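You operate a simulated robot arm through the tools that you are given. There is no shell and no other tool. Be economical: measure what you need, move in short steps, check, and stop when the job is done.

You are at the controls of a simulated two-armed robot. One attempt, no reset.

TASK
Shut the regulator's drain cock, wind it back to zero, then up to the job card's pressure.
Fine: hold it steady; stand it in the ready tray. Set down upright: air regulator.

The check looks at the end state, three seconds after you hand in, the way a careful person would. Anything else that was tipped, shoved, dropped, spilled or broken makes it a failure.

THE ROBOT
Two 7-joint arms with three-finger grippers on one trunk, on a base that drives. Base frame: it is fixed to the floor where the robot stands at the start and does not move with it; the origin is under the middle of the robot, x ahead of it, y to its left, z up; the surface under the hand at the start is at about z = 900. Lengths are in mm, angles in degrees, forces in N, time in s.
The left shoulder is at the start at [70, 146, 1338], the right one opposite. With the tool pointing down near the work surface each hand reaches from about 100 to 660 mm from the robot's upright axis, wherever it stands, measured 20 degrees to its own side. Places, roughly: drain cock [500, -100, 900]; job card [1100, 500, 1100]; pressure knob [600, -100, 1000]; ready tray [500, 1000, 900]. Payload 2.2 kg a hand.
Tool frame (each hand has its own): the origin (TCP) lies between the finger pads and is the grasp point; the fingertips stand 28 mm ahead of it; z points along the fingers, y is the line along which they close. Largest opening 102 mm; the body of the gripper starts 71 mm behind the TCP.
Orientation is told as [roll, pitch, yaw] about the base's x, y, z axes, in that order, counted from this pose: with the fingers straight down and closing along the base's y, the tool's x points along the base's -x, its y along +y and its z along -z.

THE INTERFACE
- The arms move only by the tool jog_arm. It takes "left_steps", "right_steps" or both (then of equal length, played together; a hand with none holds still); each is a list of rows, each a list of 3 entries, a list of its own where there are three numbers: the turn, a rotation vector about the base's x, y, z in degrees, then the shift along the base's x, y, z in mm, then the closure, from 0 (fully open) to 1 (shut). In form: [[[ax, ay, az], [dx, dy, dz], jaw], ...]. A call has 1 to 10 rows; each row shifts and turns the commanded pose from where the row before left it. A row lasts 0.2 s, in which the tool goes at most 50 mm and 8.6 degrees; a call with a longer step from one row to the next is refused whole, and so is a gripper value outside its range. Where a pose cannot be reached the arm comes as near as it can. A force on the tool above 70 N (or 10 N above the force at the start of the call, whichever is more), or a blocked arm, ends the call early, and 0.2 s more pass. Each finger halts on what it meets, pressing with about 43 N; the grip force reading is that of the motor and also rises with nothing between the fingers. The clock runs only during rows and for 0.2 s after the last one: add rows that do not move to give the fingers time. It gives the time, the measured TCP pose, the force on the tool (base axes), the opening and the grip force at its end, in the units of the frame above (readings bear some noise), with the torque about the TCP (base axes, N m) and any sound that the robot's microphone picked up.
- Cameras (640 x 400 px; columns grow to the right, rows downward): "scene" is now at [132.9, -6.3, 1554.9]; the picture's right is [-0.08, -1.00, 0.00], its down [-0.68, 0.06, -0.73] and it looks along [0.73, -0.06, -0.68] (base axes); focal length 258 px, centre (320, 200). "left" rides on the left gripper at [72, 38, -86] in its tool frame; the picture's right is [-0.46, 0.89, 0.00], its down [-0.60, -0.32, -0.73] and it looks along [-0.65, -0.34, 0.68] (tool axes); focal length 256 px, centre (320, 200). "right" rides on the right gripper at [69, 44, -86] in its tool frame; the picture's right is [-0.53, 0.85, 0.00], its down [-0.58, -0.36, -0.73] and it looks along [-0.62, -0.39, 0.68] (tool axes); focal length 256 px, centre (320, 200). There is no depth. A picture from a camera that has moved, and an enlarged one, comes with that camera's place and axes in the base frame and with its lens.
- grab_frame(camera): a new picture of that camera. No time passes.
- lift_body(by): slides the trunk up (or, below 0, down) by that many mm; the arms and the scene camera ride with it, the base frame stays. It gives what a move gives, with no picture.
- drive_base(legs): drives the robot by 1 to 6 legs, each [ahead, left, turn to the left] in mm, mm and degrees, along the robot's own axes; the way and the turn of a leg run together, so that a leg with both is an arc; at most 1500 mm and 180 degrees a leg. The arms and the cameras ride along, it lands a little off, and it stops where it bumps. It gives what a move gives.
- pan_tilt(pan, tilt): turns the head with the scene camera to pan (to the left, within 86 degrees either way) and tilt (down, from -29 to 69), counted from straight ahead of the robot. It gives what a move gives.
- zoom(camera, box): a new picture of the part [left, top, right, bottom] of that camera's present view, enlarged. No time passes.
- sign_off(): hands the job in; it is judged then, once.

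Work in short steps. Places have to be worked out from the pictures, the camera data and where the tool is seen: move nearer, look again, correct. Check each grasp and each placing, and mend what went wrong. You have 120 turns and 100 pictures in all, those below and enlarged ones among them. Open the grippers and draw the arms clear of the work before you hand the job in, unless the task says otherwise.

The tools are called after ">>>" by a JSON object that holds its "api" and its "payload". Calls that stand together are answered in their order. jog_arm: Moves the arms, as the interface text tells. Its arguments: {"type":"object","properties":{"left_steps":{"type":"array","items":{"type":"array"}},"right_steps":{"type":"array","items":{"type":"array"}}},"required":[]} The other tools are called the same way: lift_body (by) slides the trunk up or down; drive_base (legs) drives the base; pan_tilt (pan, tilt) turns the head that bears the scene camera; grab_frame (camera) takes a picture; zoom (camera, box) takes an enlarged picture of a part of a camera's view; sign_off () hands the job in.

At the start:

```text
time_s: 0.0
left_position: [469.4, 86.9, 1361.4]
left_ee_rot: [0.0, 0.0, 0.2]
left_force: [-0.3, 0.3, -0.2]
left_moment: [-0.03, 0.03, 0.0]
left_opening: 102.1
left_grasp_force: 0.0
right_position: [486.8, -229.1, 1329.3]
right_ee_rot: [0.0, 0.1, -0.1]
right_force: [-0.6, -0.4, 0.2]
right_moment: [-0.01, -0.01, 0.02]
right_opening: 102.1
right_grasp_force: 0.0
trunk travel left (down, up): [-875.0, 65.0]
robot x, y, heading: [3.4, 5.8, 0.1]
head pan, tilt: [-4.9, 43.2]
```

scene: 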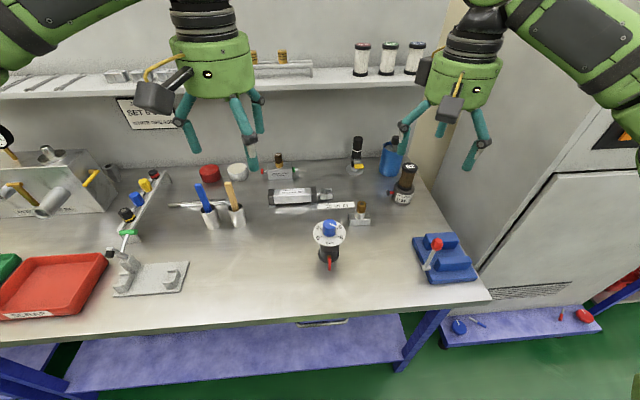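
right: 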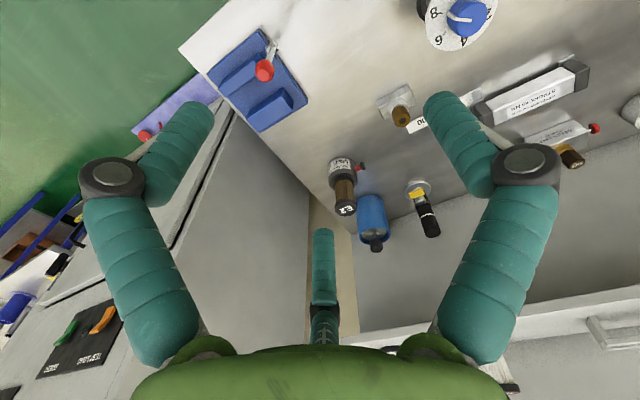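
left: 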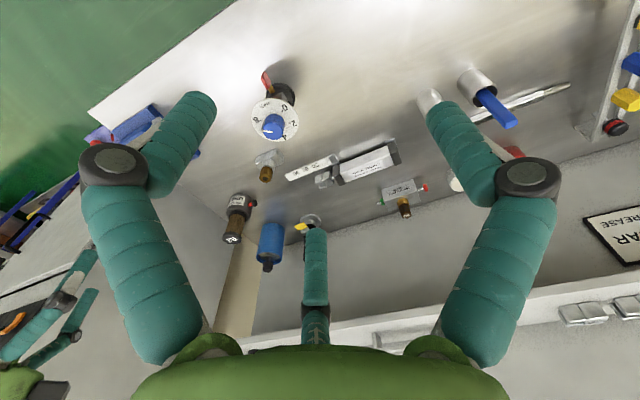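

The regulator with blue knob, white dial and red drain lever is at centre. I zoom in on it and on the job card.

>>> {"api": "zoom", "payload": {"camera": "scene", "box": [270, 190, 390, 290]}}

>>> {"api": "zoom", "payload": {"camera": "scene", "box": [100, 80, 200, 142]}}

>>> {"api": "zoom", "payload": {"camera": "left", "box": [220, 50, 340, 200]}}

>>> {"api": "zoom", "payload": {"camera": "scene", "box": [0, 140, 200, 340]}}

```text
4.00 times, centred on (330, 240) of scene
camera zoom: at [132.9, -6.3, 1554.9], right [-0.08, -1.0, 0.0], down [-0.68, 0.06, -0.73], along [0.73, -0.06, -0.68], focal length 1033 px, centre (280, 40)
```

zoom: 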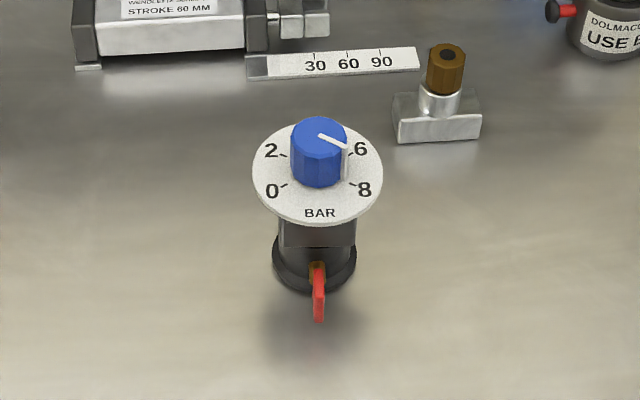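

```text
6.40 times, centred on (150, 111) of scene
camera zoom: at [132.9, -6.3, 1554.9], right [-0.08, -1.0, 0.0], down [-0.68, 0.06, -0.73], along [0.73, -0.06, -0.68], focal length 1653 px, centre (1408, 770)
```

zoom: 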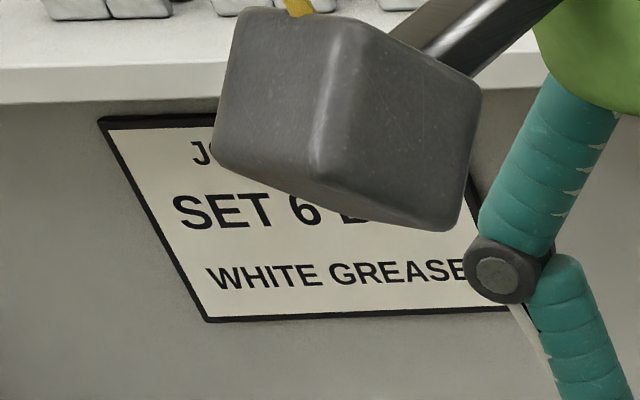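

```text
2.67 times, centred on (280, 125) of left
camera zoom: at [396.8, 124.7, 1448.5], right [0.46, 0.89, 0.0], down [0.6, -0.32, 0.73], along [0.65, -0.34, -0.68], focal length 683 px, centre (427, 400)
```

zoom: 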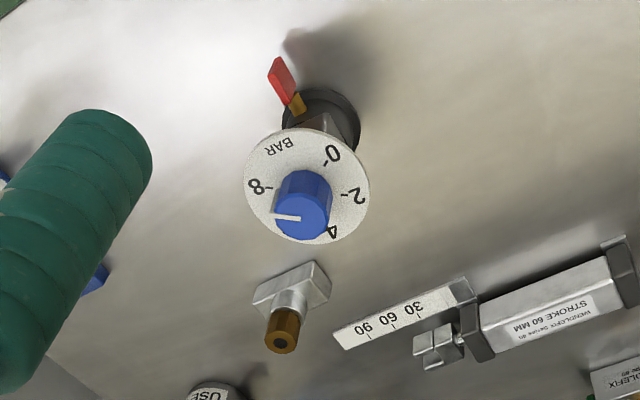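

```text
2.00 times, centred on (100, 240) of scene
camera zoom: at [132.9, -6.3, 1554.9], right [-0.08, -1.0, 0.0], down [-0.68, 0.06, -0.73], along [0.73, -0.06, -0.68], focal length 516 px, centre (760, 120)
```

zoom: 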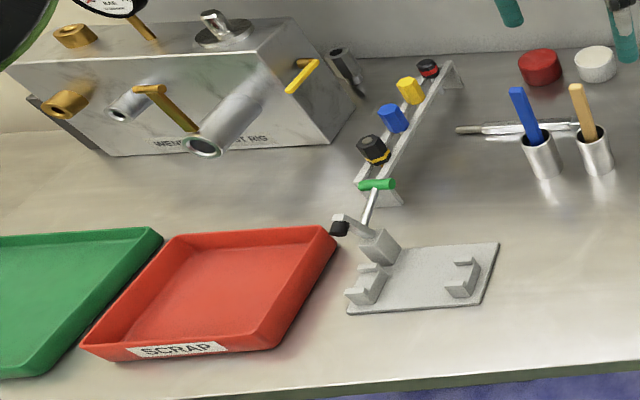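

Card reads "SET 6 B…", "WHITE GREASE…". I'll pan the head to see the card and trays on the left fully.

>>> {"api": "pan_tilt", "payload": {"pan": 45, "tilt": 30}}

>>> {"api": "grab_frame", "payload": {"camera": "scene"}}

```text
time_s: 1.2
left_position: [469.6, 86.0, 1362.5]
left_ee_rot: [-0.1, 0.0, 0.1]
left_force: [-0.6, 0.3, -0.4]
left_moment: [0.02, -0.01, -0.03]
left_opening: 102.3
left_grasp_force: 0.1
right_position: [486.0, -229.3, 1329.3]
right_ee_rot: [-0.1, 0.0, -0.1]
right_force: [0.3, -0.2, 0.6]
right_moment: [-0.06, -0.02, 0.02]
right_opening: 101.7
right_grasp_force: 0.0
trunk travel left (down, up): [-875.0, 65.0]
robot x, y, heading: [2.5, -0.2, 0.1]
head pan, tilt: [45.0, 30.0]
```

```text
92 pictures are left
camera scene: at [114.5, 64.5, 1574.9], right [0.71, -0.71, 0.0], down [-0.35, -0.35, -0.87], along [0.61, 0.61, -0.5], focal length 258 px, centre (320, 200)
```

scene: 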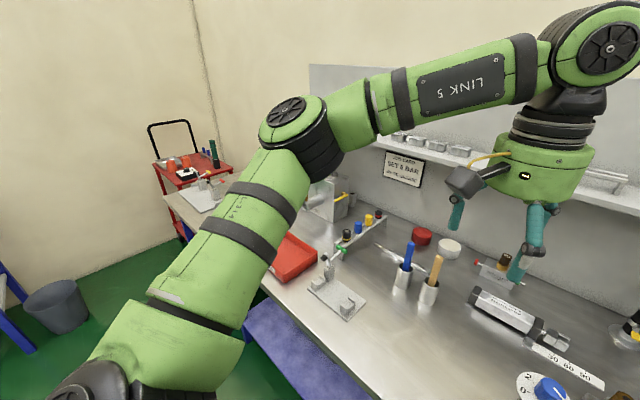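

>>> {"api": "zoom", "payload": {"camera": "scene", "box": [370, 140, 440, 195]}}

>>> {"api": "pan_tilt", "payload": {"pan": 70, "tilt": 40}}

>>> {"api": "grab_frame", "payload": {"camera": "scene"}}

```text
7.27 times, centred on (405, 168) of scene
camera zoom: at [114.5, 64.5, 1574.9], right [0.71, -0.71, 0.0], down [-0.35, -0.35, -0.87], along [0.61, 0.61, -0.5], focal length 1878 px, centre (-298, 436)
```

zoom: 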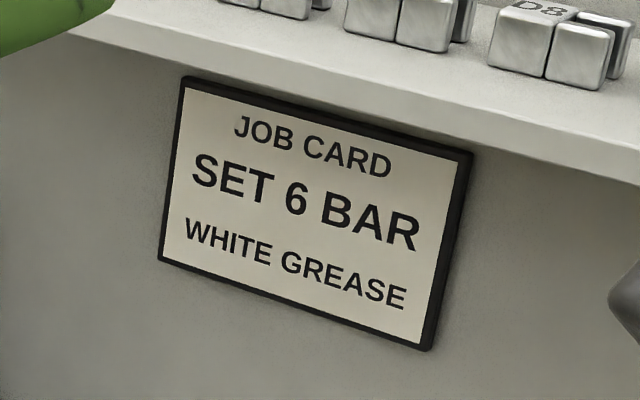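

```text
time_s: 2.1
left_position: [469.7, 84.9, 1361.9]
left_ee_rot: [0.0, 0.0, 0.1]
left_force: [0.1, 0.6, -0.5]
left_moment: [0.01, -0.06, -0.01]
left_opening: 101.9
left_grasp_force: 0.1
right_position: [486.5, -230.1, 1330.7]
right_ee_rot: [0.0, 0.1, -0.2]
right_force: [0.6, -0.1, 0.5]
right_moment: [0.0, -0.01, 0.01]
right_opening: 102.0
right_grasp_force: 0.1
trunk travel left (down, up): [-875.0, 65.0]
robot x, y, heading: [-2.0, -2.8, -0.3]
head pan, tilt: [70.0, 40.0]
```

```text
90 pictures are left
camera scene: at [79.7, 80.5, 1559.6], right [0.94, -0.34, 0.0], down [-0.22, -0.6, -0.77], along [0.26, 0.72, -0.64], focal length 258 px, centre (320, 200)
```

scene: 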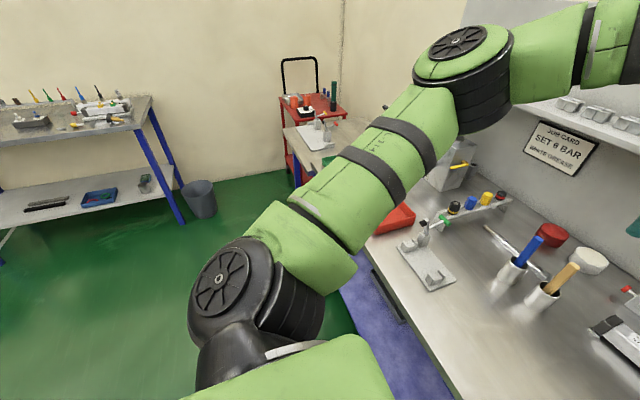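

Target is 6 bar. Now I move the left hand down in front of the regulator for a close look at the cock with its camera.

>>> {"api": "jog_arm", "payload": {"left_steps": [[[0, 0, 0], [-6, -11, -42], 0], [[0, 0, 0], [-6, -11, -42], 0], [[0, 0, 0], [-6, -11, -42], 0], [[0, 0, 0], [-6, -11, -42], 0], [[0, 0, 0], [-6, -11, -42], 0], [[0, 0, 0], [-6, -11, -42], 0], [[0, 0, 0], [-6, -11, -42], 0], [[0, 0, 0], [0, 0, 0], 0]]}}

>>> {"api": "grab_frame", "payload": {"camera": "left"}}

>>> {"api": "pan_tilt", "payload": {"pan": -5, "tilt": 43}}

>>> {"api": "grab_frame", "payload": {"camera": "scene"}}

```text
time_s: 3.9
left_position: [426.8, 8.7, 1065.2]
left_ee_rot: [-0.1, -0.1, 0.2]
left_force: [0.3, 0.2, -0.2]
left_moment: [0.0, 0.01, -0.01]
left_opening: 102.1
left_grasp_force: 0.0
right_position: [484.8, -228.7, 1330.6]
right_ee_rot: [0.1, 0.0, -0.2]
right_force: [1.1, 0.5, 0.8]
right_moment: [0.01, 0.0, -0.03]
right_opening: 102.1
right_grasp_force: 0.1
trunk travel left (down, up): [-875.0, 65.0]
robot x, y, heading: [0.8, -2.8, 0.2]
head pan, tilt: [70.0, 40.0]
```

```text
89 pictures are left
camera left: at [354.4, 47.6, 1152.8], right [0.46, 0.89, 0.0], down [0.6, -0.32, 0.73], along [0.65, -0.34, -0.68], focal length 256 px, centre (320, 200)
```

left: 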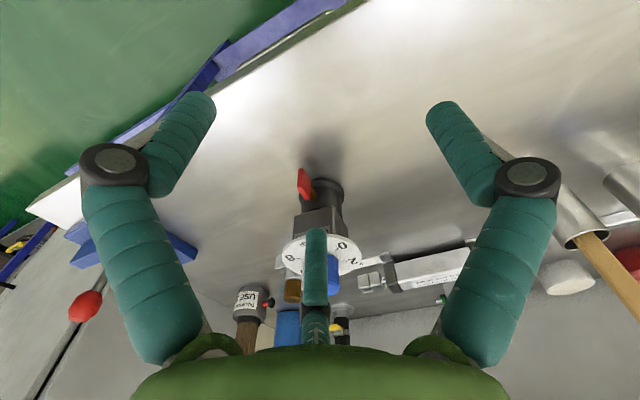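

```text
time_s: 5.3
left_position: [426.7, 8.0, 1067.2]
left_ee_rot: [0.0, -0.1, 0.2]
left_force: [-0.4, -0.6, -0.6]
left_moment: [0.0, -0.02, -0.02]
left_opening: 101.9
left_grasp_force: 0.0
right_position: [486.5, -230.2, 1330.7]
right_ee_rot: [0.0, 0.1, -0.1]
right_force: [0.6, 0.2, -0.3]
right_moment: [0.02, -0.04, 0.02]
right_opening: 102.0
right_grasp_force: 0.1
trunk travel left (down, up): [-875.0, 65.0]
robot x, y, heading: [-4.3, -0.3, 0.1]
head pan, tilt: [-5.0, 43.0]
```

```text
88 pictures are left
camera scene: at [133.0, -6.4, 1555.2], right [-0.09, -1.0, 0.0], down [-0.68, 0.06, -0.73], along [0.73, -0.06, -0.68], focal length 258 px, centre (320, 200)
```

scene: 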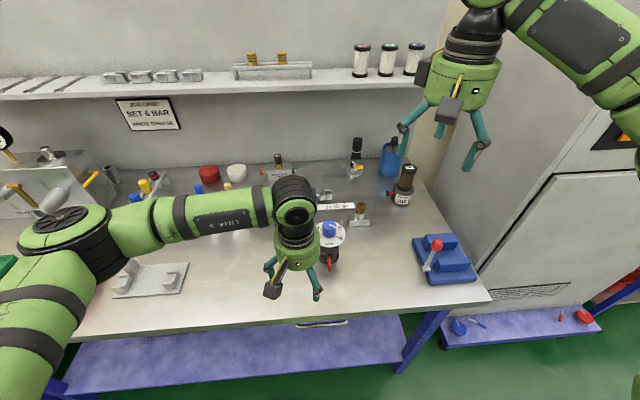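

>>> {"api": "zoom", "payload": {"camera": "left", "box": [270, 150, 370, 260]}}

>>> {"api": "zoom", "payload": {"camera": "scene", "box": [300, 210, 360, 280]}}

```text
3.64 times, centred on (320, 205) of left
camera zoom: at [354.5, 47.6, 1153.3], right [0.46, 0.89, 0.0], down [0.6, -0.32, 0.73], along [0.65, -0.34, -0.68], focal length 931 px, centre (320, 182)
```

zoom: 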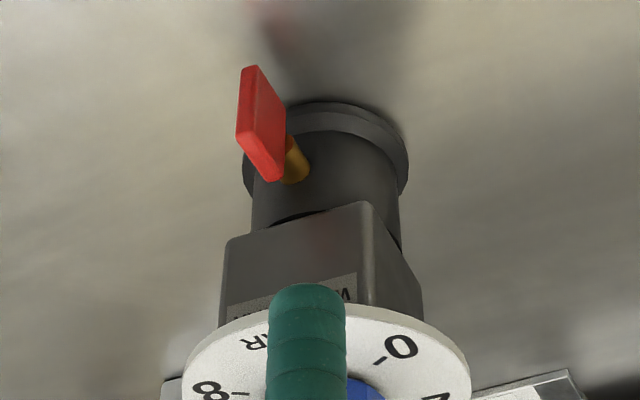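

```text
5.71 times, centred on (330, 245) of scene
camera zoom: at [133.0, -6.4, 1555.2], right [-0.09, -1.0, 0.0], down [-0.68, 0.06, -0.73], along [0.73, -0.06, -0.68], focal length 1476 px, centre (263, -57)
```

zoom: 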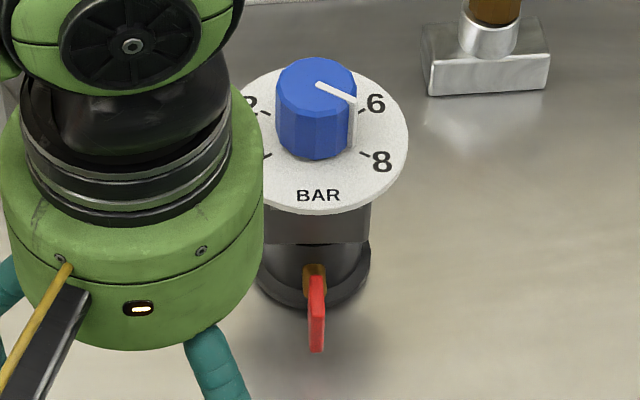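

Lever looks attached to a brass stem on the -x side. I turn the left hand toward a side-grasp orientation (camera on top), staying clear to the left of the regulator.

>>> {"api": "jog_arm", "payload": {"left_steps": [[[0, 0, 8.5], [10, 14, 4], 0], [[0, 0, 8.5], [10, 14, 4], 0], [[0, 0, 8.5], [10, 14, 4], 0], [[0, 0, 8.5], [10, 14, 4], 0], [[0, 0, 8.5], [10, 14, 4], 0], [[0, 0, 8.5], [10, 14, 4], 0], [[0, 0, 8.5], [10, 14, 4], 0], [[0, 0, 8.5], [10, 14, 4], 0], [[0, 0, 8.5], [10, 14, 4], 0], [[0, 0, 8.5], [10, 14, 4], 0]]}}

>>> {"api": "jog_arm", "payload": {"left_steps": [[[-8.5, 0, 0], [0, 0, 0], 0], [[-8.5, 0, 0], [0, 0, 0], 0], [[-8.5, 0, 0], [0, 0, 0], 0], [[-8.5, 0, 0], [0, 0, 0], 0], [[-8.5, 0, 0], [0, 0, 0], 0], [[-8.5, 0, 0], [0, 0, 0], 0], [[-8.5, 0, 0], [0, 0, 0], 0], [[0, 0, 5], [0, 0, 0], 0]]}}

>>> {"api": "grab_frame", "payload": {"camera": "left"}}

>>> {"api": "grab_frame", "payload": {"camera": "scene"}}

```text
time_s: 7.5
left_position: [527.9, 149.1, 1106.5]
left_ee_rot: [0.1, 0.0, 85.3]
left_force: [-0.4, -0.3, -0.3]
left_moment: [0.0, -0.02, 0.02]
left_opening: 102.0
left_grasp_force: 0.0
right_position: [486.1, -230.7, 1329.2]
right_ee_rot: [-0.1, 0.0, -0.1]
right_force: [0.0, 0.0, 0.3]
right_moment: [-0.01, 0.0, -0.03]
right_opening: 101.9
right_grasp_force: 0.1
trunk travel left (down, up): [-875.0, 65.0]
robot x, y, heading: [-0.6, 1.0, -0.0]
head pan, tilt: [-5.0, 43.0]
```

```text
time_s: 9.3
left_position: [525.7, 149.4, 1107.7]
left_ee_rot: [-8.5, 59.2, 85.3]
left_force: [0.4, -0.1, 0.0]
left_moment: [0.0, -0.03, 0.03]
left_opening: 102.1
left_grasp_force: 0.0
right_position: [484.9, -229.9, 1330.6]
right_ee_rot: [0.0, -0.1, -0.1]
right_force: [1.1, 0.8, 0.2]
right_moment: [-0.02, -0.04, 0.02]
right_opening: 102.0
right_grasp_force: 0.1
trunk travel left (down, up): [-875.0, 65.0]
robot x, y, heading: [0.8, 0.8, 0.2]
head pan, tilt: [-5.0, 43.0]
```

```text
85 pictures are left
camera left: at [479.2, 185.9, 1212.0], right [-0.86, 0.2, -0.47], down [0.28, 0.95, -0.12], along [0.42, -0.24, -0.88], focal length 256 px, centre (320, 200)
```

left: 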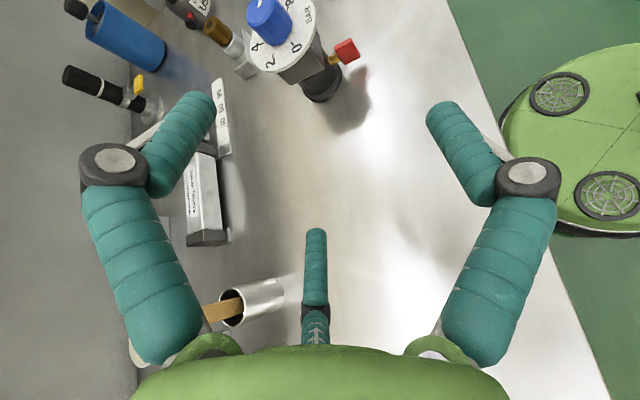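

```text
84 pictures are left
camera scene: at [132.0, -6.2, 1555.3], right [-0.09, -1.0, 0.0], down [-0.68, 0.06, -0.73], along [0.73, -0.06, -0.68], focal length 258 px, centre (320, 200)
```

scene: 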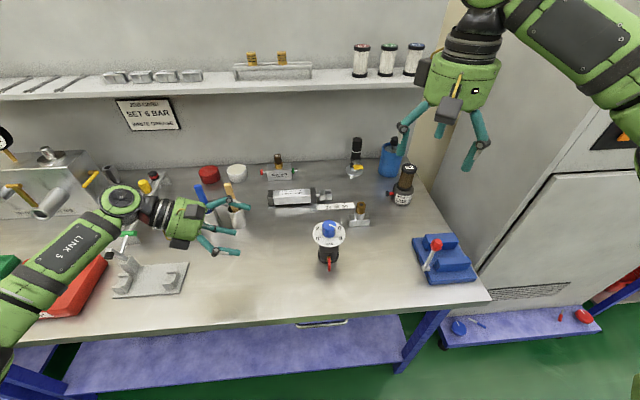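

>>> {"api": "zoom", "payload": {"camera": "left", "box": [230, 0, 390, 110]}}

```text
3.64 times, centred on (310, 55) of left
camera zoom: at [479.2, 185.9, 1212.0], right [-0.86, 0.2, -0.47], down [0.28, 0.95, -0.12], along [0.42, -0.24, -0.88], focal length 931 px, centre (356, 727)
```

zoom: 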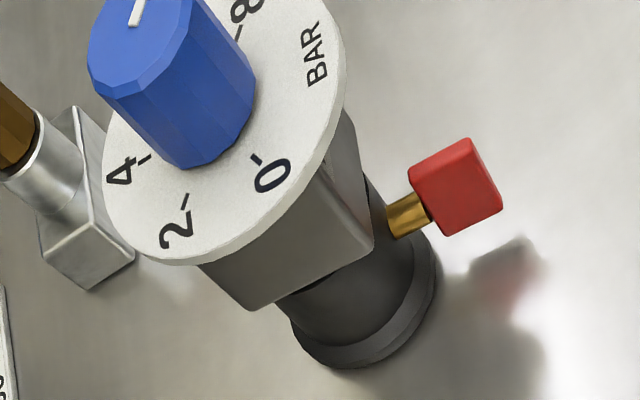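

The hand pose is reachable. I now level the left hand to a 15° down tilt pointing along -y and move to a standoff left of the regulator block.

>>> {"api": "jog_arm", "payload": {"left_steps": [[[0, 4.3, -2.46], [10, -10, -15], 0.2], [[-7.75, 0, 0], [10, -10, -15], 0.2], [[-7.75, 0, 0], [10, -10, -15], 0.2], [[0, 0, 0], [10, -10, -20], 0.2], [[0, 0, 0], [10, -10, -20], 0.2], [[0, 0, 0], [4, -10, -20], 0.2], [[0, 0, 0], [0, 0, 0], 0.2]]}}

>>> {"api": "grab_frame", "payload": {"camera": "left"}}

>>> {"api": "grab_frame", "payload": {"camera": "scene"}}

```text
time_s: 10.9
left_position: [575.0, 86.7, 1006.2]
left_ee_rot: [0.0, 74.8, 90.0]
left_force: [-0.8, -0.2, -0.2]
left_moment: [-0.01, -0.01, 0.0]
left_opening: 81.7
left_grasp_force: 0.1
left hand out of reach, approached as far as the arm can: row 6
right_position: [485.1, -230.3, 1330.3]
right_ee_rot: [0.0, 0.0, -0.1]
right_force: [-0.3, -0.1, 0.6]
right_moment: [-0.02, 0.0, -0.03]
right_opening: 102.2
right_grasp_force: 0.0
trunk travel left (down, up): [-875.0, 65.0]
robot x, y, heading: [2.3, -0.8, 0.0]
head pan, tilt: [-5.0, 43.0]
```

```text
82 pictures are left
camera left: at [536.9, 152.9, 1099.5], right [-0.89, 0.12, -0.45], down [0.32, 0.86, -0.39], along [0.34, -0.49, -0.8], focal length 256 px, centre (320, 200)
```

left: 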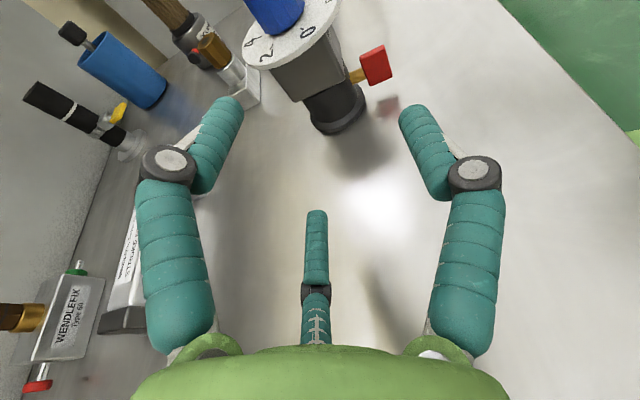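

```text
81 pictures are left
camera scene: at [132.5, -5.6, 1555.3], right [-0.09, -1.0, 0.0], down [-0.68, 0.06, -0.73], along [0.73, -0.06, -0.68], focal length 258 px, centre (320, 200)
```

scene: 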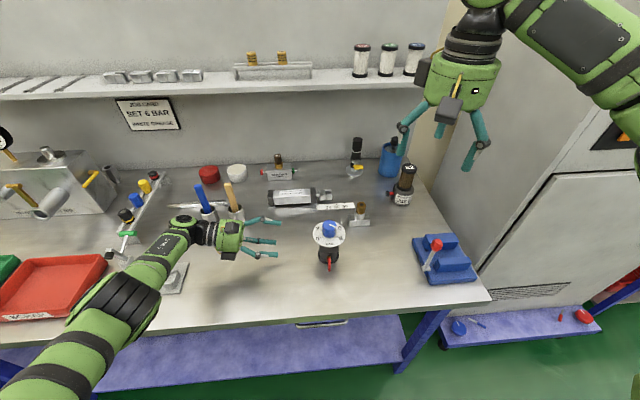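

The arm is near its reach limit, so I raise the left hand 160 and lower the trunk 160 to bring the shoulders nearer the bench.

>>> {"api": "jog_arm", "payload": {"left_steps": [[[0, 0, 0], [0, 0, 40], 0.2], [[0, 0, 0], [0, 0, 40], 0.2], [[0, 0, 0], [0, 0, 40], 0.2], [[0, 0, 0], [0, 0, 40], 0.2]]}}

>>> {"api": "lift_body", "payload": {"by": -160}}

>>> {"api": "jog_arm", "payload": {"left_steps": [[[0, 0, 0], [3, -15, -10], 0.2], [[0, 0, 0], [3, -15, -10], 0.2], [[0, 0, 0], [0, 0, 0], 0.2]]}}

>>> {"api": "grab_frame", "payload": {"camera": "left"}}

>>> {"api": "grab_frame", "payload": {"camera": "scene"}}

```text
time_s: 11.9
left_position: [575.1, 85.2, 1166.4]
left_ee_rot: [0.5, 74.9, 90.6]
left_force: [-0.7, -0.1, 0.3]
left_moment: [-0.01, 0.0, -0.02]
left_opening: 81.6
left_grasp_force: 0.0
right_position: [486.2, -229.6, 1330.5]
right_ee_rot: [0.0, 0.0, 0.0]
right_force: [0.2, 0.6, 0.1]
right_moment: [0.02, -0.02, 0.04]
right_opening: 102.0
right_grasp_force: 0.1
trunk travel left (down, up): [-875.0, 65.0]
robot x, y, heading: [-1.9, -2.4, -0.0]
head pan, tilt: [-5.0, 43.0]
```

```text
time_s: 13.8
left_position: [577.8, 84.2, 1006.6]
left_ee_rot: [0.2, 74.9, 90.3]
left_force: [-0.4, 0.1, 0.1]
left_moment: [-0.03, -0.03, 0.01]
left_opening: 81.5
left_grasp_force: 0.2
right_position: [486.7, -229.7, 1170.5]
right_ee_rot: [0.0, 0.0, -0.1]
right_force: [0.1, -0.2, -0.7]
right_moment: [0.0, 0.01, -0.03]
right_opening: 102.0
right_grasp_force: 0.0
trunk travel left (down, up): [-715.0, 225.0]
robot x, y, heading: [1.4, 0.2, -0.4]
head pan, tilt: [-5.0, 43.0]
```

```text
time_s: 14.6
left_position: [582.8, 53.9, 986.9]
left_ee_rot: [0.2, 74.9, 90.2]
left_force: [0.2, 0.6, 0.9]
left_moment: [0.01, -0.03, 0.02]
left_opening: 81.8
left_grasp_force: 0.0
right_position: [485.9, -230.7, 1170.2]
right_ee_rot: [0.0, 0.0, -0.1]
right_force: [0.7, -0.1, -0.2]
right_moment: [0.0, 0.02, 0.03]
right_opening: 101.8
right_grasp_force: 0.0
trunk travel left (down, up): [-715.0, 225.0]
robot x, y, heading: [0.5, -0.6, 0.2]
head pan, tilt: [-5.0, 43.0]
```

```text
80 pictures are left
camera left: at [544.4, 120.6, 1080.1], right [-0.89, 0.12, -0.45], down [0.32, 0.86, -0.39], along [0.34, -0.49, -0.8], focal length 256 px, centre (320, 200)
```

left: 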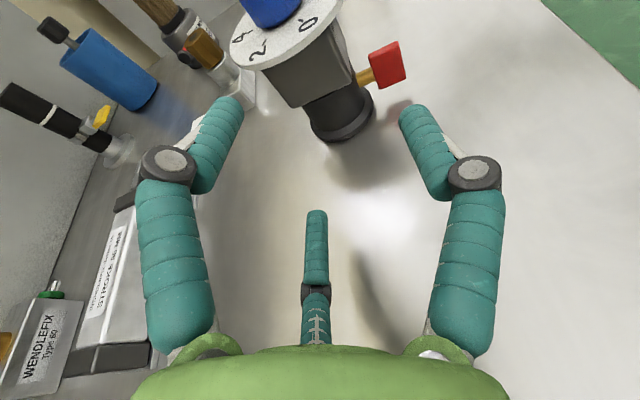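

```text
79 pictures are left
camera scene: at [132.8, -6.0, 1395.2], right [-0.09, -1.0, 0.0], down [-0.68, 0.06, -0.73], along [0.73, -0.06, -0.68], focal length 258 px, centre (320, 200)
```

scene: 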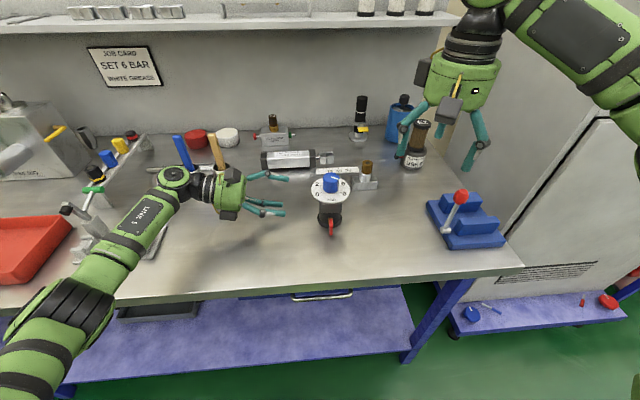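

>>> {"api": "zoom", "payload": {"camera": "scene", "box": [290, 160, 370, 250]}}

>>> {"api": "zoom", "payload": {"camera": "left", "box": [220, 0, 420, 150]}}

```text
4.44 times, centred on (330, 205) of scene
camera zoom: at [132.8, -6.0, 1395.2], right [-0.09, -1.0, 0.0], down [-0.68, 0.06, -0.73], along [0.73, -0.06, -0.68], focal length 1148 px, centre (276, 178)
```

zoom: 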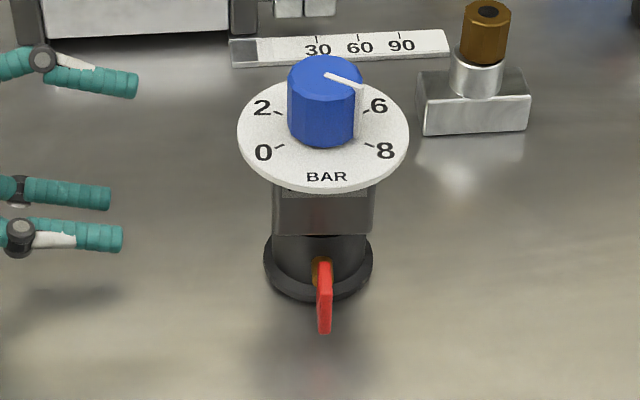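

```text
2.67 times, centred on (320, 75) of left
camera zoom: at [544.4, 120.6, 1080.1], right [-0.89, 0.12, -0.45], down [0.32, 0.86, -0.39], along [0.34, -0.49, -0.8], focal length 683 px, centre (320, 533)
```

zoom: 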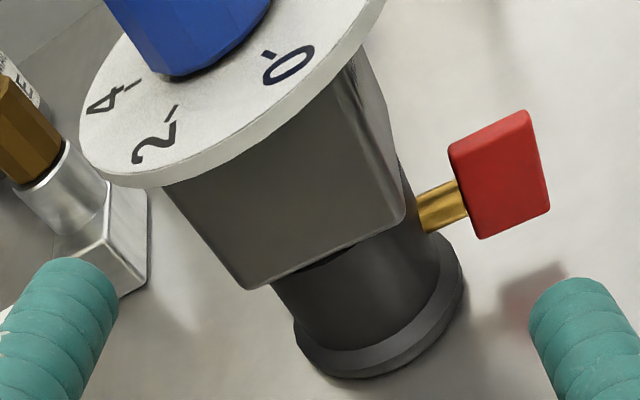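

Block spans x≈556–609, z≈959–1000; lever paddle is vertical, x 520–542, z 917–951. I advance the left hand straddling the block, still open.

>>> {"api": "jog_arm", "payload": {"left_steps": [[[0, 0, 0], [0, -20, -2], 0.2], [[0, 0, 0], [0, -20, -2], 0.2], [[0, 0, 0], [0, -20, -2], 0.2], [[0, 0, 0], [0, -20, -2], 0.2], [[0, 0, 0], [0, -15, -1], 0.2], [[0, 0, 0], [0, 0, 0], 0.2]]}}

>>> {"api": "grab_frame", "payload": {"camera": "left"}}

>>> {"api": "zoom", "payload": {"camera": "scene", "box": [230, 150, 390, 250]}}

```text
time_s: 16.0
left_position: [580.5, -38.0, 980.0]
left_ee_rot: [0.2, 74.8, 90.2]
left_force: [1.3, 1.3, 1.0]
left_moment: [-0.07, -0.01, 0.01]
left_opening: 82.4
left_grasp_force: 0.8
right_position: [486.2, -229.8, 1170.2]
right_ee_rot: [0.0, 0.1, -0.2]
right_force: [0.9, -0.3, -0.1]
right_moment: [-0.03, 0.01, -0.02]
right_opening: 102.1
right_grasp_force: 0.1
trunk travel left (down, up): [-715.0, 225.0]
robot x, y, heading: [-1.0, -0.8, -0.1]
head pan, tilt: [-5.0, 43.0]
```

```text
76 pictures are left
camera left: at [543.6, 25.6, 1072.0], right [-0.89, 0.12, -0.45], down [0.32, 0.86, -0.39], along [0.34, -0.49, -0.8], focal length 256 px, centre (320, 200)
```

left: 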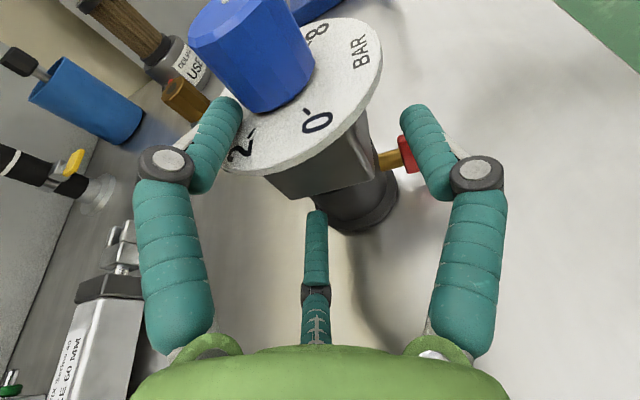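

```text
4.00 times, centred on (310, 200) of scene
camera zoom: at [133.0, -6.0, 1395.2], right [-0.09, -1.0, 0.0], down [-0.68, 0.06, -0.73], along [0.73, -0.06, -0.68], focal length 1033 px, centre (360, 200)
```

zoom: 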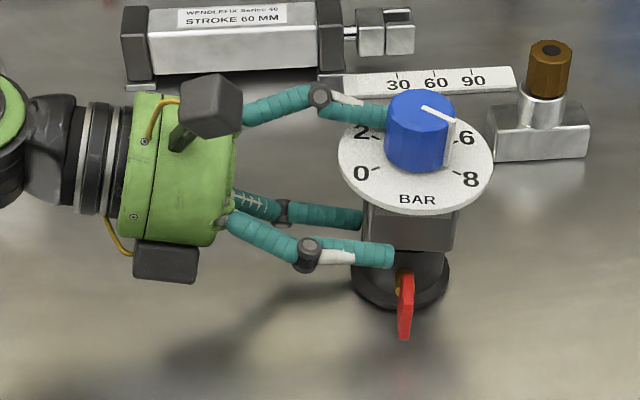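

The regulator has been nudged: its top leans about 3°, meaning a rear/upper finger of this (visibly three-fingered) hand touches the dial/knob. I back straight off at once and check.

>>> {"api": "jog_arm", "payload": {"left_steps": [[[0, 0, 0], [0, 5, 0], 0.2], [[0, 0, 0], [0, 5, 0], 0.2], [[0, 0, 0], [0, 10, 0], 0.2], [[0, 0, 0], [0, 20, 0], 0.2], [[0, 0, 0], [0, 30, 0], 0.2], [[0, 0, 0], [0, 0, 0], 0.0], [[0, 0, 0], [0, 0, 0], 0.0]]}}

>>> {"api": "zoom", "payload": {"camera": "scene", "box": [200, 150, 400, 275]}}

>>> {"api": "grab_frame", "payload": {"camera": "left"}}

```text
time_s: 17.6
left_position: [583.2, 31.1, 976.7]
left_ee_rot: [0.2, 74.9, 90.2]
left_force: [0.0, -0.2, 0.9]
left_moment: [0.01, -0.03, 0.0]
left_opening: 101.8
left_grasp_force: 0.1
right_position: [486.2, -230.3, 1169.3]
right_ee_rot: [0.0, 0.0, -0.1]
right_force: [-0.3, 0.7, 0.3]
right_moment: [-0.02, -0.02, -0.01]
right_opening: 102.1
right_grasp_force: 0.1
trunk travel left (down, up): [-715.0, 225.0]
robot x, y, heading: [1.1, -0.8, -0.1]
head pan, tilt: [-5.0, 43.0]
```

```text
3.20 times, centred on (300, 212) of scene
camera zoom: at [133.1, -6.5, 1395.2], right [-0.09, -1.0, 0.0], down [-0.68, 0.06, -0.73], along [0.73, -0.06, -0.68], focal length 826 px, centre (384, 160)
```

zoom: 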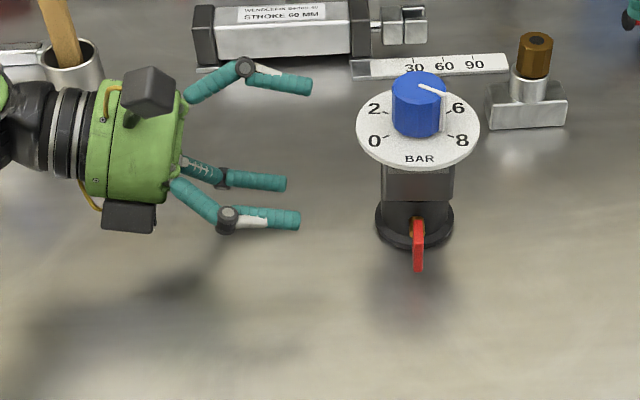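

```text
73 pictures are left
camera left: at [544.7, 96.0, 1070.7], right [-0.89, 0.12, -0.45], down [0.32, 0.86, -0.39], along [0.34, -0.49, -0.8], focal length 256 px, centre (320, 200)
```

left: 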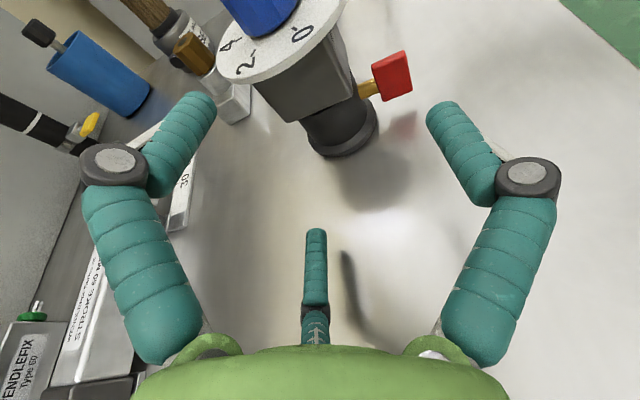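

Regulator is upright again. The hand is really a three-jaw one (jaws 120° apart, opening = inscribed diameter), so I roll it ~28° so the camera side is up, two jaws straddle the block below the dial and the third sits beneath, with 30° down tilt.

>>> {"api": "jog_arm", "payload": {"left_steps": [[[0, 6.76, 1.82], [0, 4, 8], 0.3], [[0, 6.76, 1.82], [0, 4, 8], 0.3], [[0, 6.76, 1.82], [0, 0, 0], 0.3], [[0, 6.76, 1.82], [0, 0, 0], 0.3], [[7.5, 0, 0], [0, 0, 0], 0.3], [[7.5, 0, 0], [0, 0, 0], 0.3], [[0, 0, 0], [0, 0, 0], 0.3]]}}

>>> {"api": "grab_frame", "payload": {"camera": "left"}}

>>> {"api": "zoom", "payload": {"camera": "scene", "box": [200, 150, 400, 275]}}

```text
time_s: 19.2
left_position: [580.4, 38.6, 993.9]
left_ee_rot: [38.9, 49.5, 136.7]
left_force: [-0.3, -0.2, 1.0]
left_moment: [0.0, 0.0, -0.04]
left_opening: 71.3
left_grasp_force: 0.0
right_position: [485.9, -229.4, 1169.2]
right_ee_rot: [0.0, 0.0, -0.2]
right_force: [0.1, 0.1, -0.5]
right_moment: [-0.02, -0.01, 0.01]
right_opening: 101.9
right_grasp_force: 0.1
trunk travel left (down, up): [-715.0, 225.0]
robot x, y, heading: [-2.2, 3.4, 0.2]
head pan, tilt: [-5.0, 43.0]
```

```text
72 pictures are left
camera left: at [582.4, 72.6, 1108.1], right [-1.0, 0.0, 0.01], down [0.0, 0.98, -0.22], along [-0.01, -0.22, -0.98], focal length 256 px, centre (320, 200)
```

left: 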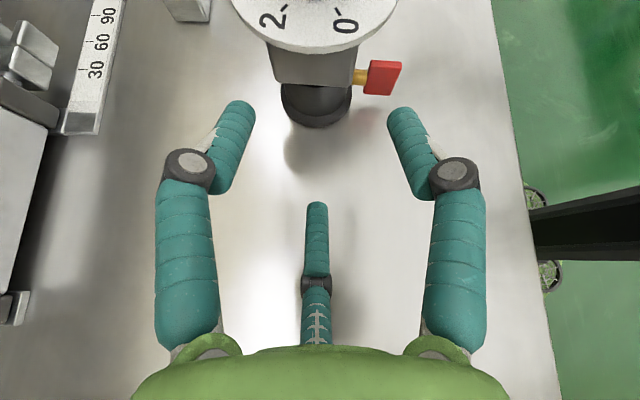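

```text
3.20 times, centred on (300, 212) of scene
camera zoom: at [133.2, -6.2, 1395.2], right [-0.09, -1.0, 0.0], down [-0.68, 0.06, -0.73], along [0.73, -0.06, -0.68], focal length 826 px, centre (384, 160)
```

zoom: 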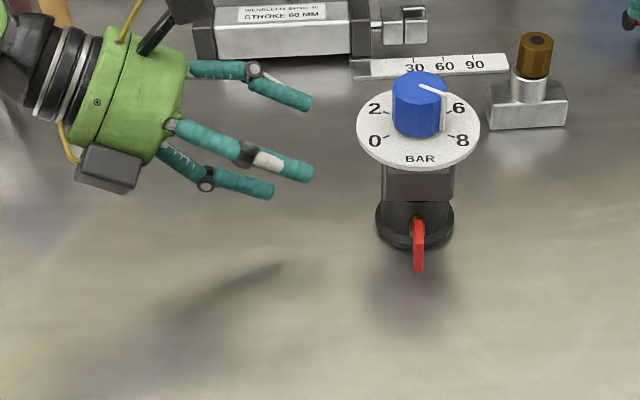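

Symmetric now. I lower to z≈968, shift +3 in x, and advance until tips are at the block's near face, then check.

>>> {"api": "jog_arm", "payload": {"left_steps": [[[0, 0, 0], [2, 0, -13], 0.3], [[0, 0, 0], [1.5, 0, -13], 0.3], [[0, 0, 0], [0, -15, 0], 0.3], [[0, 0, 0], [0, -15, 0], 0.3], [[0, 0, 0], [0, -15, 0], 0.3], [[0, 0, 0], [0, 0, 0], 0.3]]}}

>>> {"api": "grab_frame", "payload": {"camera": "left"}}

>>> {"api": "zoom", "payload": {"camera": "scene", "box": [240, 150, 400, 250]}}

```text
time_s: 20.6
left_position: [586.8, -7.6, 967.4]
left_ee_rot: [39.0, 49.7, 136.7]
left_force: [-0.1, -0.8, -1.2]
left_moment: [0.0, 0.03, -0.03]
left_opening: 71.3
left_grasp_force: 0.0
right_position: [485.5, -228.7, 1170.3]
right_ee_rot: [-0.1, 0.0, -0.1]
right_force: [-0.5, 0.7, -0.4]
right_moment: [-0.01, 0.02, -0.01]
right_opening: 102.2
right_grasp_force: 0.1
trunk travel left (down, up): [-715.0, 225.0]
robot x, y, heading: [0.1, -0.0, -0.4]
head pan, tilt: [-5.0, 43.0]
```

```text
70 pictures are left
camera left: at [587.1, 26.9, 1082.8], right [-1.0, 0.0, 0.01], down [0.0, 0.98, -0.22], along [-0.01, -0.22, -0.98], focal length 256 px, centre (320, 200)
```

left: 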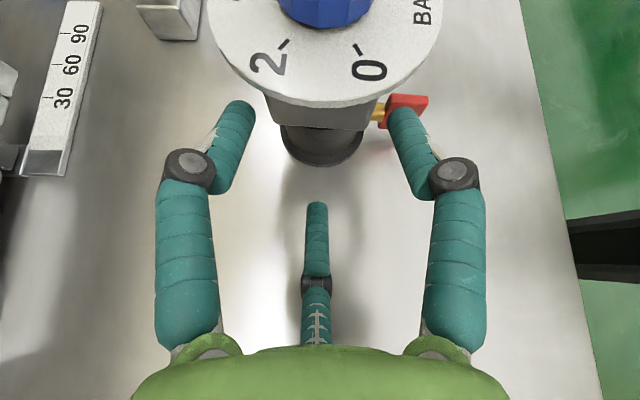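

```text
4.00 times, centred on (320, 200) of scene
camera zoom: at [132.9, -6.2, 1395.2], right [-0.09, -1.0, 0.0], down [-0.68, 0.06, -0.73], along [0.73, -0.06, -0.68], focal length 1033 px, centre (320, 200)
```

zoom: 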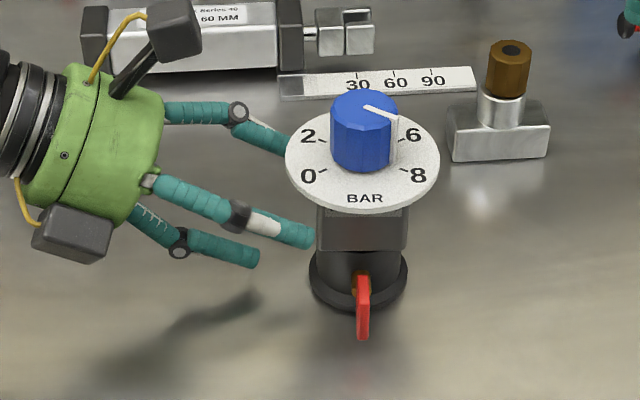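

Aligned. Advance 22 mm more so the two upper jaws overlap the block sides, then check.

>>> {"api": "jog_arm", "payload": {"left_steps": [[[0, 0, 0], [0, -8, 0], 0.3], [[0, 0, 0], [0, -8, 0], 0.3], [[0, 0, 0], [0, -7, 0], 0.3], [[0, 0, 0], [0, 0, 0], 0.3]]}}

>>> {"api": "grab_frame", "payload": {"camera": "left"}}

>>> {"api": "zoom", "payload": {"camera": "scene", "box": [240, 150, 400, 250]}}

```text
time_s: 21.6
left_position: [586.1, -31.0, 968.5]
left_ee_rot: [39.0, 49.7, 136.6]
left_force: [-0.3, 1.1, 0.2]
left_moment: [-0.01, 0.02, -0.01]
left_opening: 71.4
left_grasp_force: 0.0
right_position: [485.9, -229.7, 1169.9]
right_ee_rot: [0.0, -0.1, -0.1]
right_force: [-0.3, -0.2, -0.2]
right_moment: [-0.04, -0.03, -0.01]
right_opening: 102.0
right_grasp_force: 0.1
trunk travel left (down, up): [-715.0, 225.0]
robot x, y, heading: [0.5, 2.8, 0.3]
head pan, tilt: [-5.0, 43.0]
```

```text
68 pictures are left
camera left: at [586.1, 4.5, 1082.7], right [-1.0, 0.0, 0.01], down [0.0, 0.98, -0.22], along [-0.01, -0.22, -0.98], focal length 256 px, centre (320, 200)
```

left: 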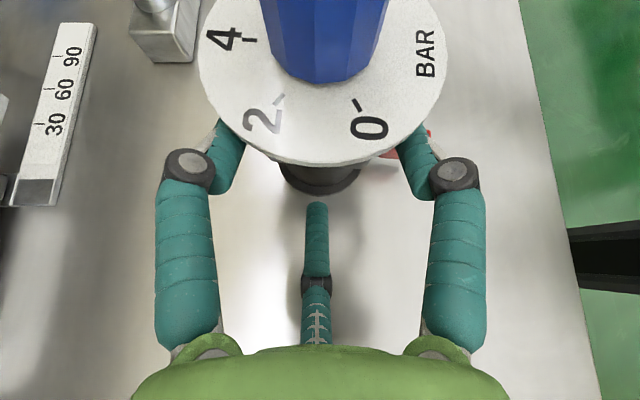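

```text
4.00 times, centred on (320, 200) of scene
camera zoom: at [133.1, -6.4, 1395.2], right [-0.09, -1.0, 0.0], down [-0.68, 0.06, -0.73], along [0.73, -0.06, -0.68], focal length 1033 px, centre (320, 200)
```

zoom: 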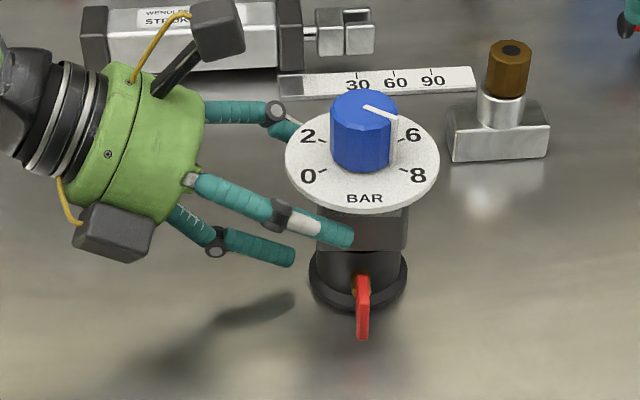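

Jaws sit either side of the block without contact. I close slowly.

>>> {"api": "jog_arm", "payload": {"left_steps": [[[0, 0, 0], [0, 0, 0], 0.34], [[0, 0, 0], [0, 0, 0], 0.37], [[0, 0, 0], [0, 0, 0], 0.4], [[0, 0, 0], [0, 0, 0], 0.43], [[0, 0, 0], [0, 0, 0], 0.46], [[0, 0, 0], [0, 0, 0], 0.46]]}}

>>> {"api": "grab_frame", "payload": {"camera": "left"}}

>>> {"api": "zoom", "payload": {"camera": "scene", "box": [240, 150, 400, 250]}}

```text
time_s: 23.0
left_position: [584.4, -30.5, 968.4]
left_ee_rot: [38.9, 49.6, 136.8]
left_force: [-0.2, 1.1, 4.6]
left_moment: [-0.06, 0.17, -0.05]
left_opening: 63.8
left_grasp_force: 43.2
right_position: [485.9, -229.0, 1169.6]
right_ee_rot: [0.0, 0.0, -0.2]
right_force: [0.5, 0.4, 0.2]
right_moment: [0.02, 0.03, 0.01]
right_opening: 101.9
right_grasp_force: 0.0
trunk travel left (down, up): [-715.0, 225.0]
robot x, y, heading: [-1.4, 2.9, -0.0]
head pan, tilt: [-5.0, 43.0]
```

```text
66 pictures are left
camera left: at [585.8, 4.8, 1083.5], right [-1.0, 0.0, 0.01], down [0.0, 0.97, -0.22], along [0.0, -0.22, -0.97], focal length 256 px, centre (320, 200)
```

left: 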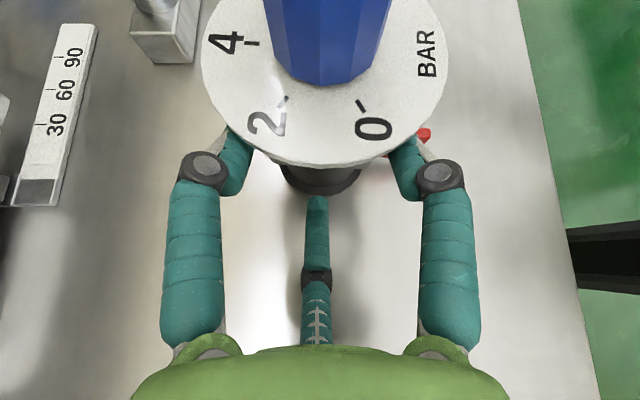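

```text
4.00 times, centred on (320, 200) of scene
camera zoom: at [132.5, -6.2, 1395.3], right [-0.09, -1.0, 0.0], down [-0.68, 0.06, -0.73], along [0.73, -0.06, -0.68], focal length 1033 px, centre (320, 200)
```

zoom: 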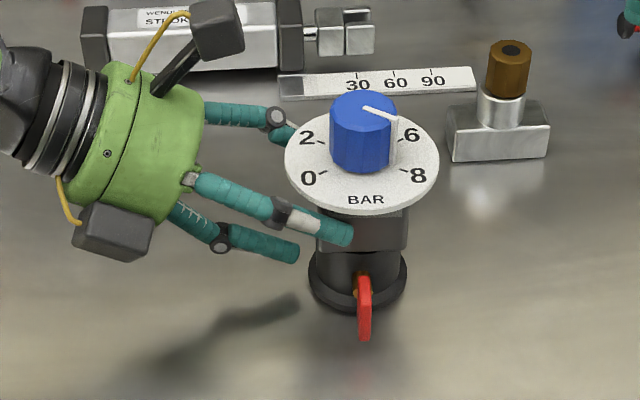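

Firm grip (opening 63.8, 43 N). Now the right hand: close the jaws, tilt it 30° back and go to a point right of and above the lever paddle.

>>> {"api": "jog_arm", "payload": {"right_steps": [[[0, -7.5, 0], [3, 11, -13], 0.5], [[0, -7.5, 0], [3, 11, -13], 1], [[0, -7.5, 0], [3, 11, -13], 1], [[0, -7.5, 0], [3, 11, -13], 1], [[0, 0, 0], [3, 11, -13], 1], [[0, 0, 0], [3, 11, -13], 1], [[0, 0, 0], [3, 11, -13], 1], [[0, 0, 0], [3, 11, -13], 1], [[0, 0, 0], [3, 11, -13], 1], [[0, 0, 0], [3, 11, -13], 1]]}}

>>> {"api": "grab_frame", "payload": {"camera": "right"}}

>>> {"api": "grab_frame", "payload": {"camera": "scene"}}

```text
time_s: 25.2
left_position: [586.4, -28.7, 969.0]
left_ee_rot: [39.0, 49.8, 136.7]
left_force: [0.0, 2.1, 7.6]
left_moment: [-0.16, 0.2, -0.07]
left_opening: 63.9
left_grasp_force: 42.5
right_position: [514.7, -118.0, 1039.9]
right_ee_rot: [0.1, -30.0, 0.1]
right_force: [-0.4, -0.2, 0.0]
right_moment: [-0.01, 0.04, 0.0]
right_opening: 2.0
right_grasp_force: 31.6
trunk travel left (down, up): [-715.0, 225.0]
robot x, y, heading: [-1.6, 2.8, 0.1]
head pan, tilt: [-5.0, 43.0]
```

```text
64 pictures are left
camera right: at [412.1, -75.3, 1079.5], right [0.46, 0.84, 0.27], down [0.13, -0.37, 0.92], along [0.88, -0.39, -0.28], focal length 256 px, centre (320, 200)
```

right: 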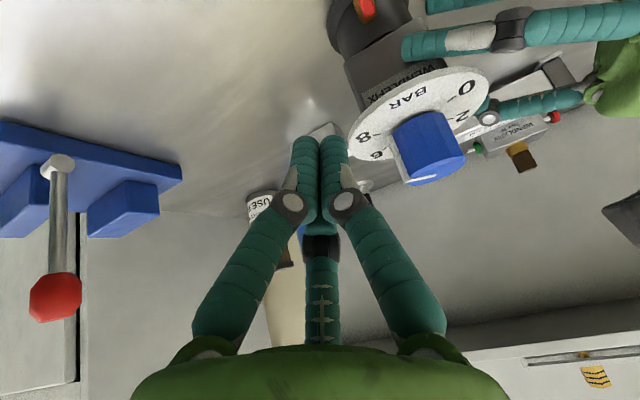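

```text
63 pictures are left
camera scene: at [132.3, -5.7, 1395.3], right [-0.09, -1.0, 0.0], down [-0.68, 0.06, -0.73], along [0.73, -0.06, -0.68], focal length 258 px, centre (320, 200)
```

scene: 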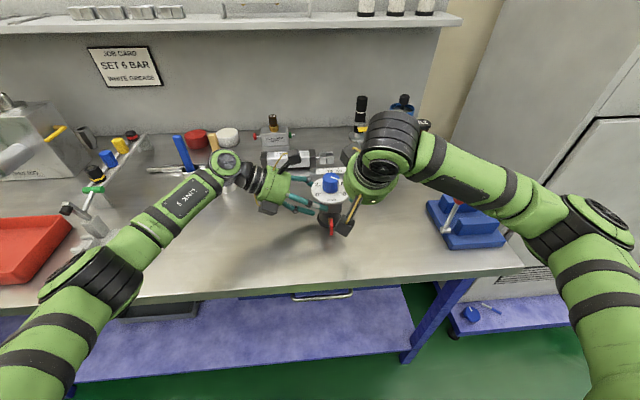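

Lower the closed right fingers to lever height, still right of it.

>>> {"api": "jog_arm", "payload": {"right_steps": [[[0, 0, 0], [0, 0, -20], 1], [[0, 0, 0], [0, 0, -20], 1], [[0, 0, 0], [0, 0, -20], 1], [[0, 0, 0], [0, 0, -13], 1], [[0, 0, 0], [0, 0, 0], 1]]}}

>>> {"api": "grab_frame", "payload": {"camera": "right"}}

>>> {"api": "zoom", "payload": {"camera": "scene", "box": [250, 160, 410, 260]}}

```text
time_s: 26.4
left_position: [584.6, -29.4, 970.1]
left_ee_rot: [39.0, 49.6, 136.7]
left_force: [-0.2, 0.8, 7.2]
left_moment: [-0.15, 0.25, -0.06]
left_opening: 63.5
left_grasp_force: 43.0
right_position: [515.9, -120.0, 967.6]
right_ee_rot: [0.1, -30.1, 0.0]
right_force: [-0.1, 0.2, 1.0]
right_moment: [0.0, 0.0, 0.0]
right_opening: 1.9
right_grasp_force: 31.5
trunk travel left (down, up): [-715.0, 225.0]
robot x, y, heading: [-1.1, 0.5, 0.2]
head pan, tilt: [-5.0, 43.0]
```

```text
62 pictures are left
camera right: at [412.5, -76.4, 1006.6], right [0.46, 0.84, 0.27], down [0.13, -0.37, 0.92], along [0.88, -0.39, -0.28], focal length 256 px, centre (320, 200)
```

right: 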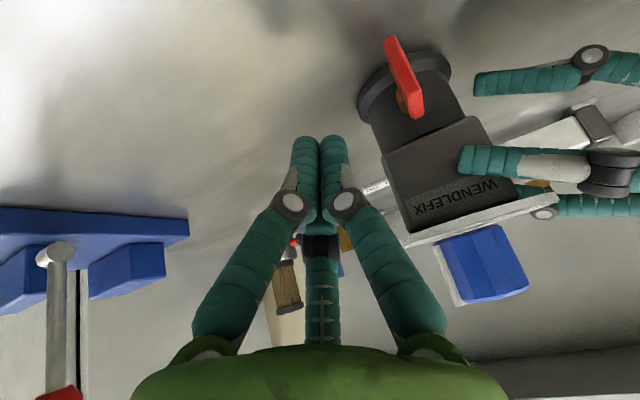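

```text
4.00 times, centred on (330, 210) of scene
camera zoom: at [131.9, -5.9, 1395.3], right [-0.09, -1.0, 0.0], down [-0.68, 0.06, -0.73], along [0.73, -0.06, -0.68], focal length 1033 px, centre (280, 160)
```

zoom: 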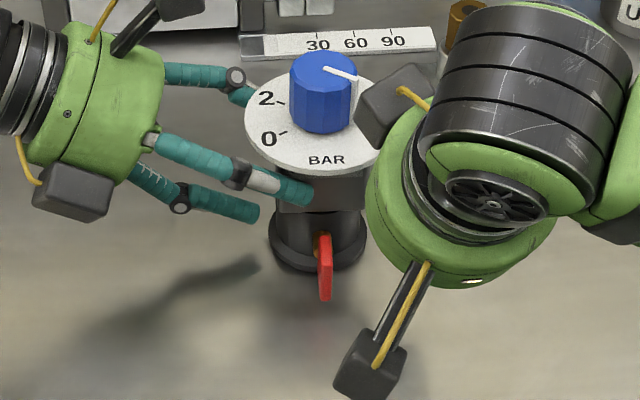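

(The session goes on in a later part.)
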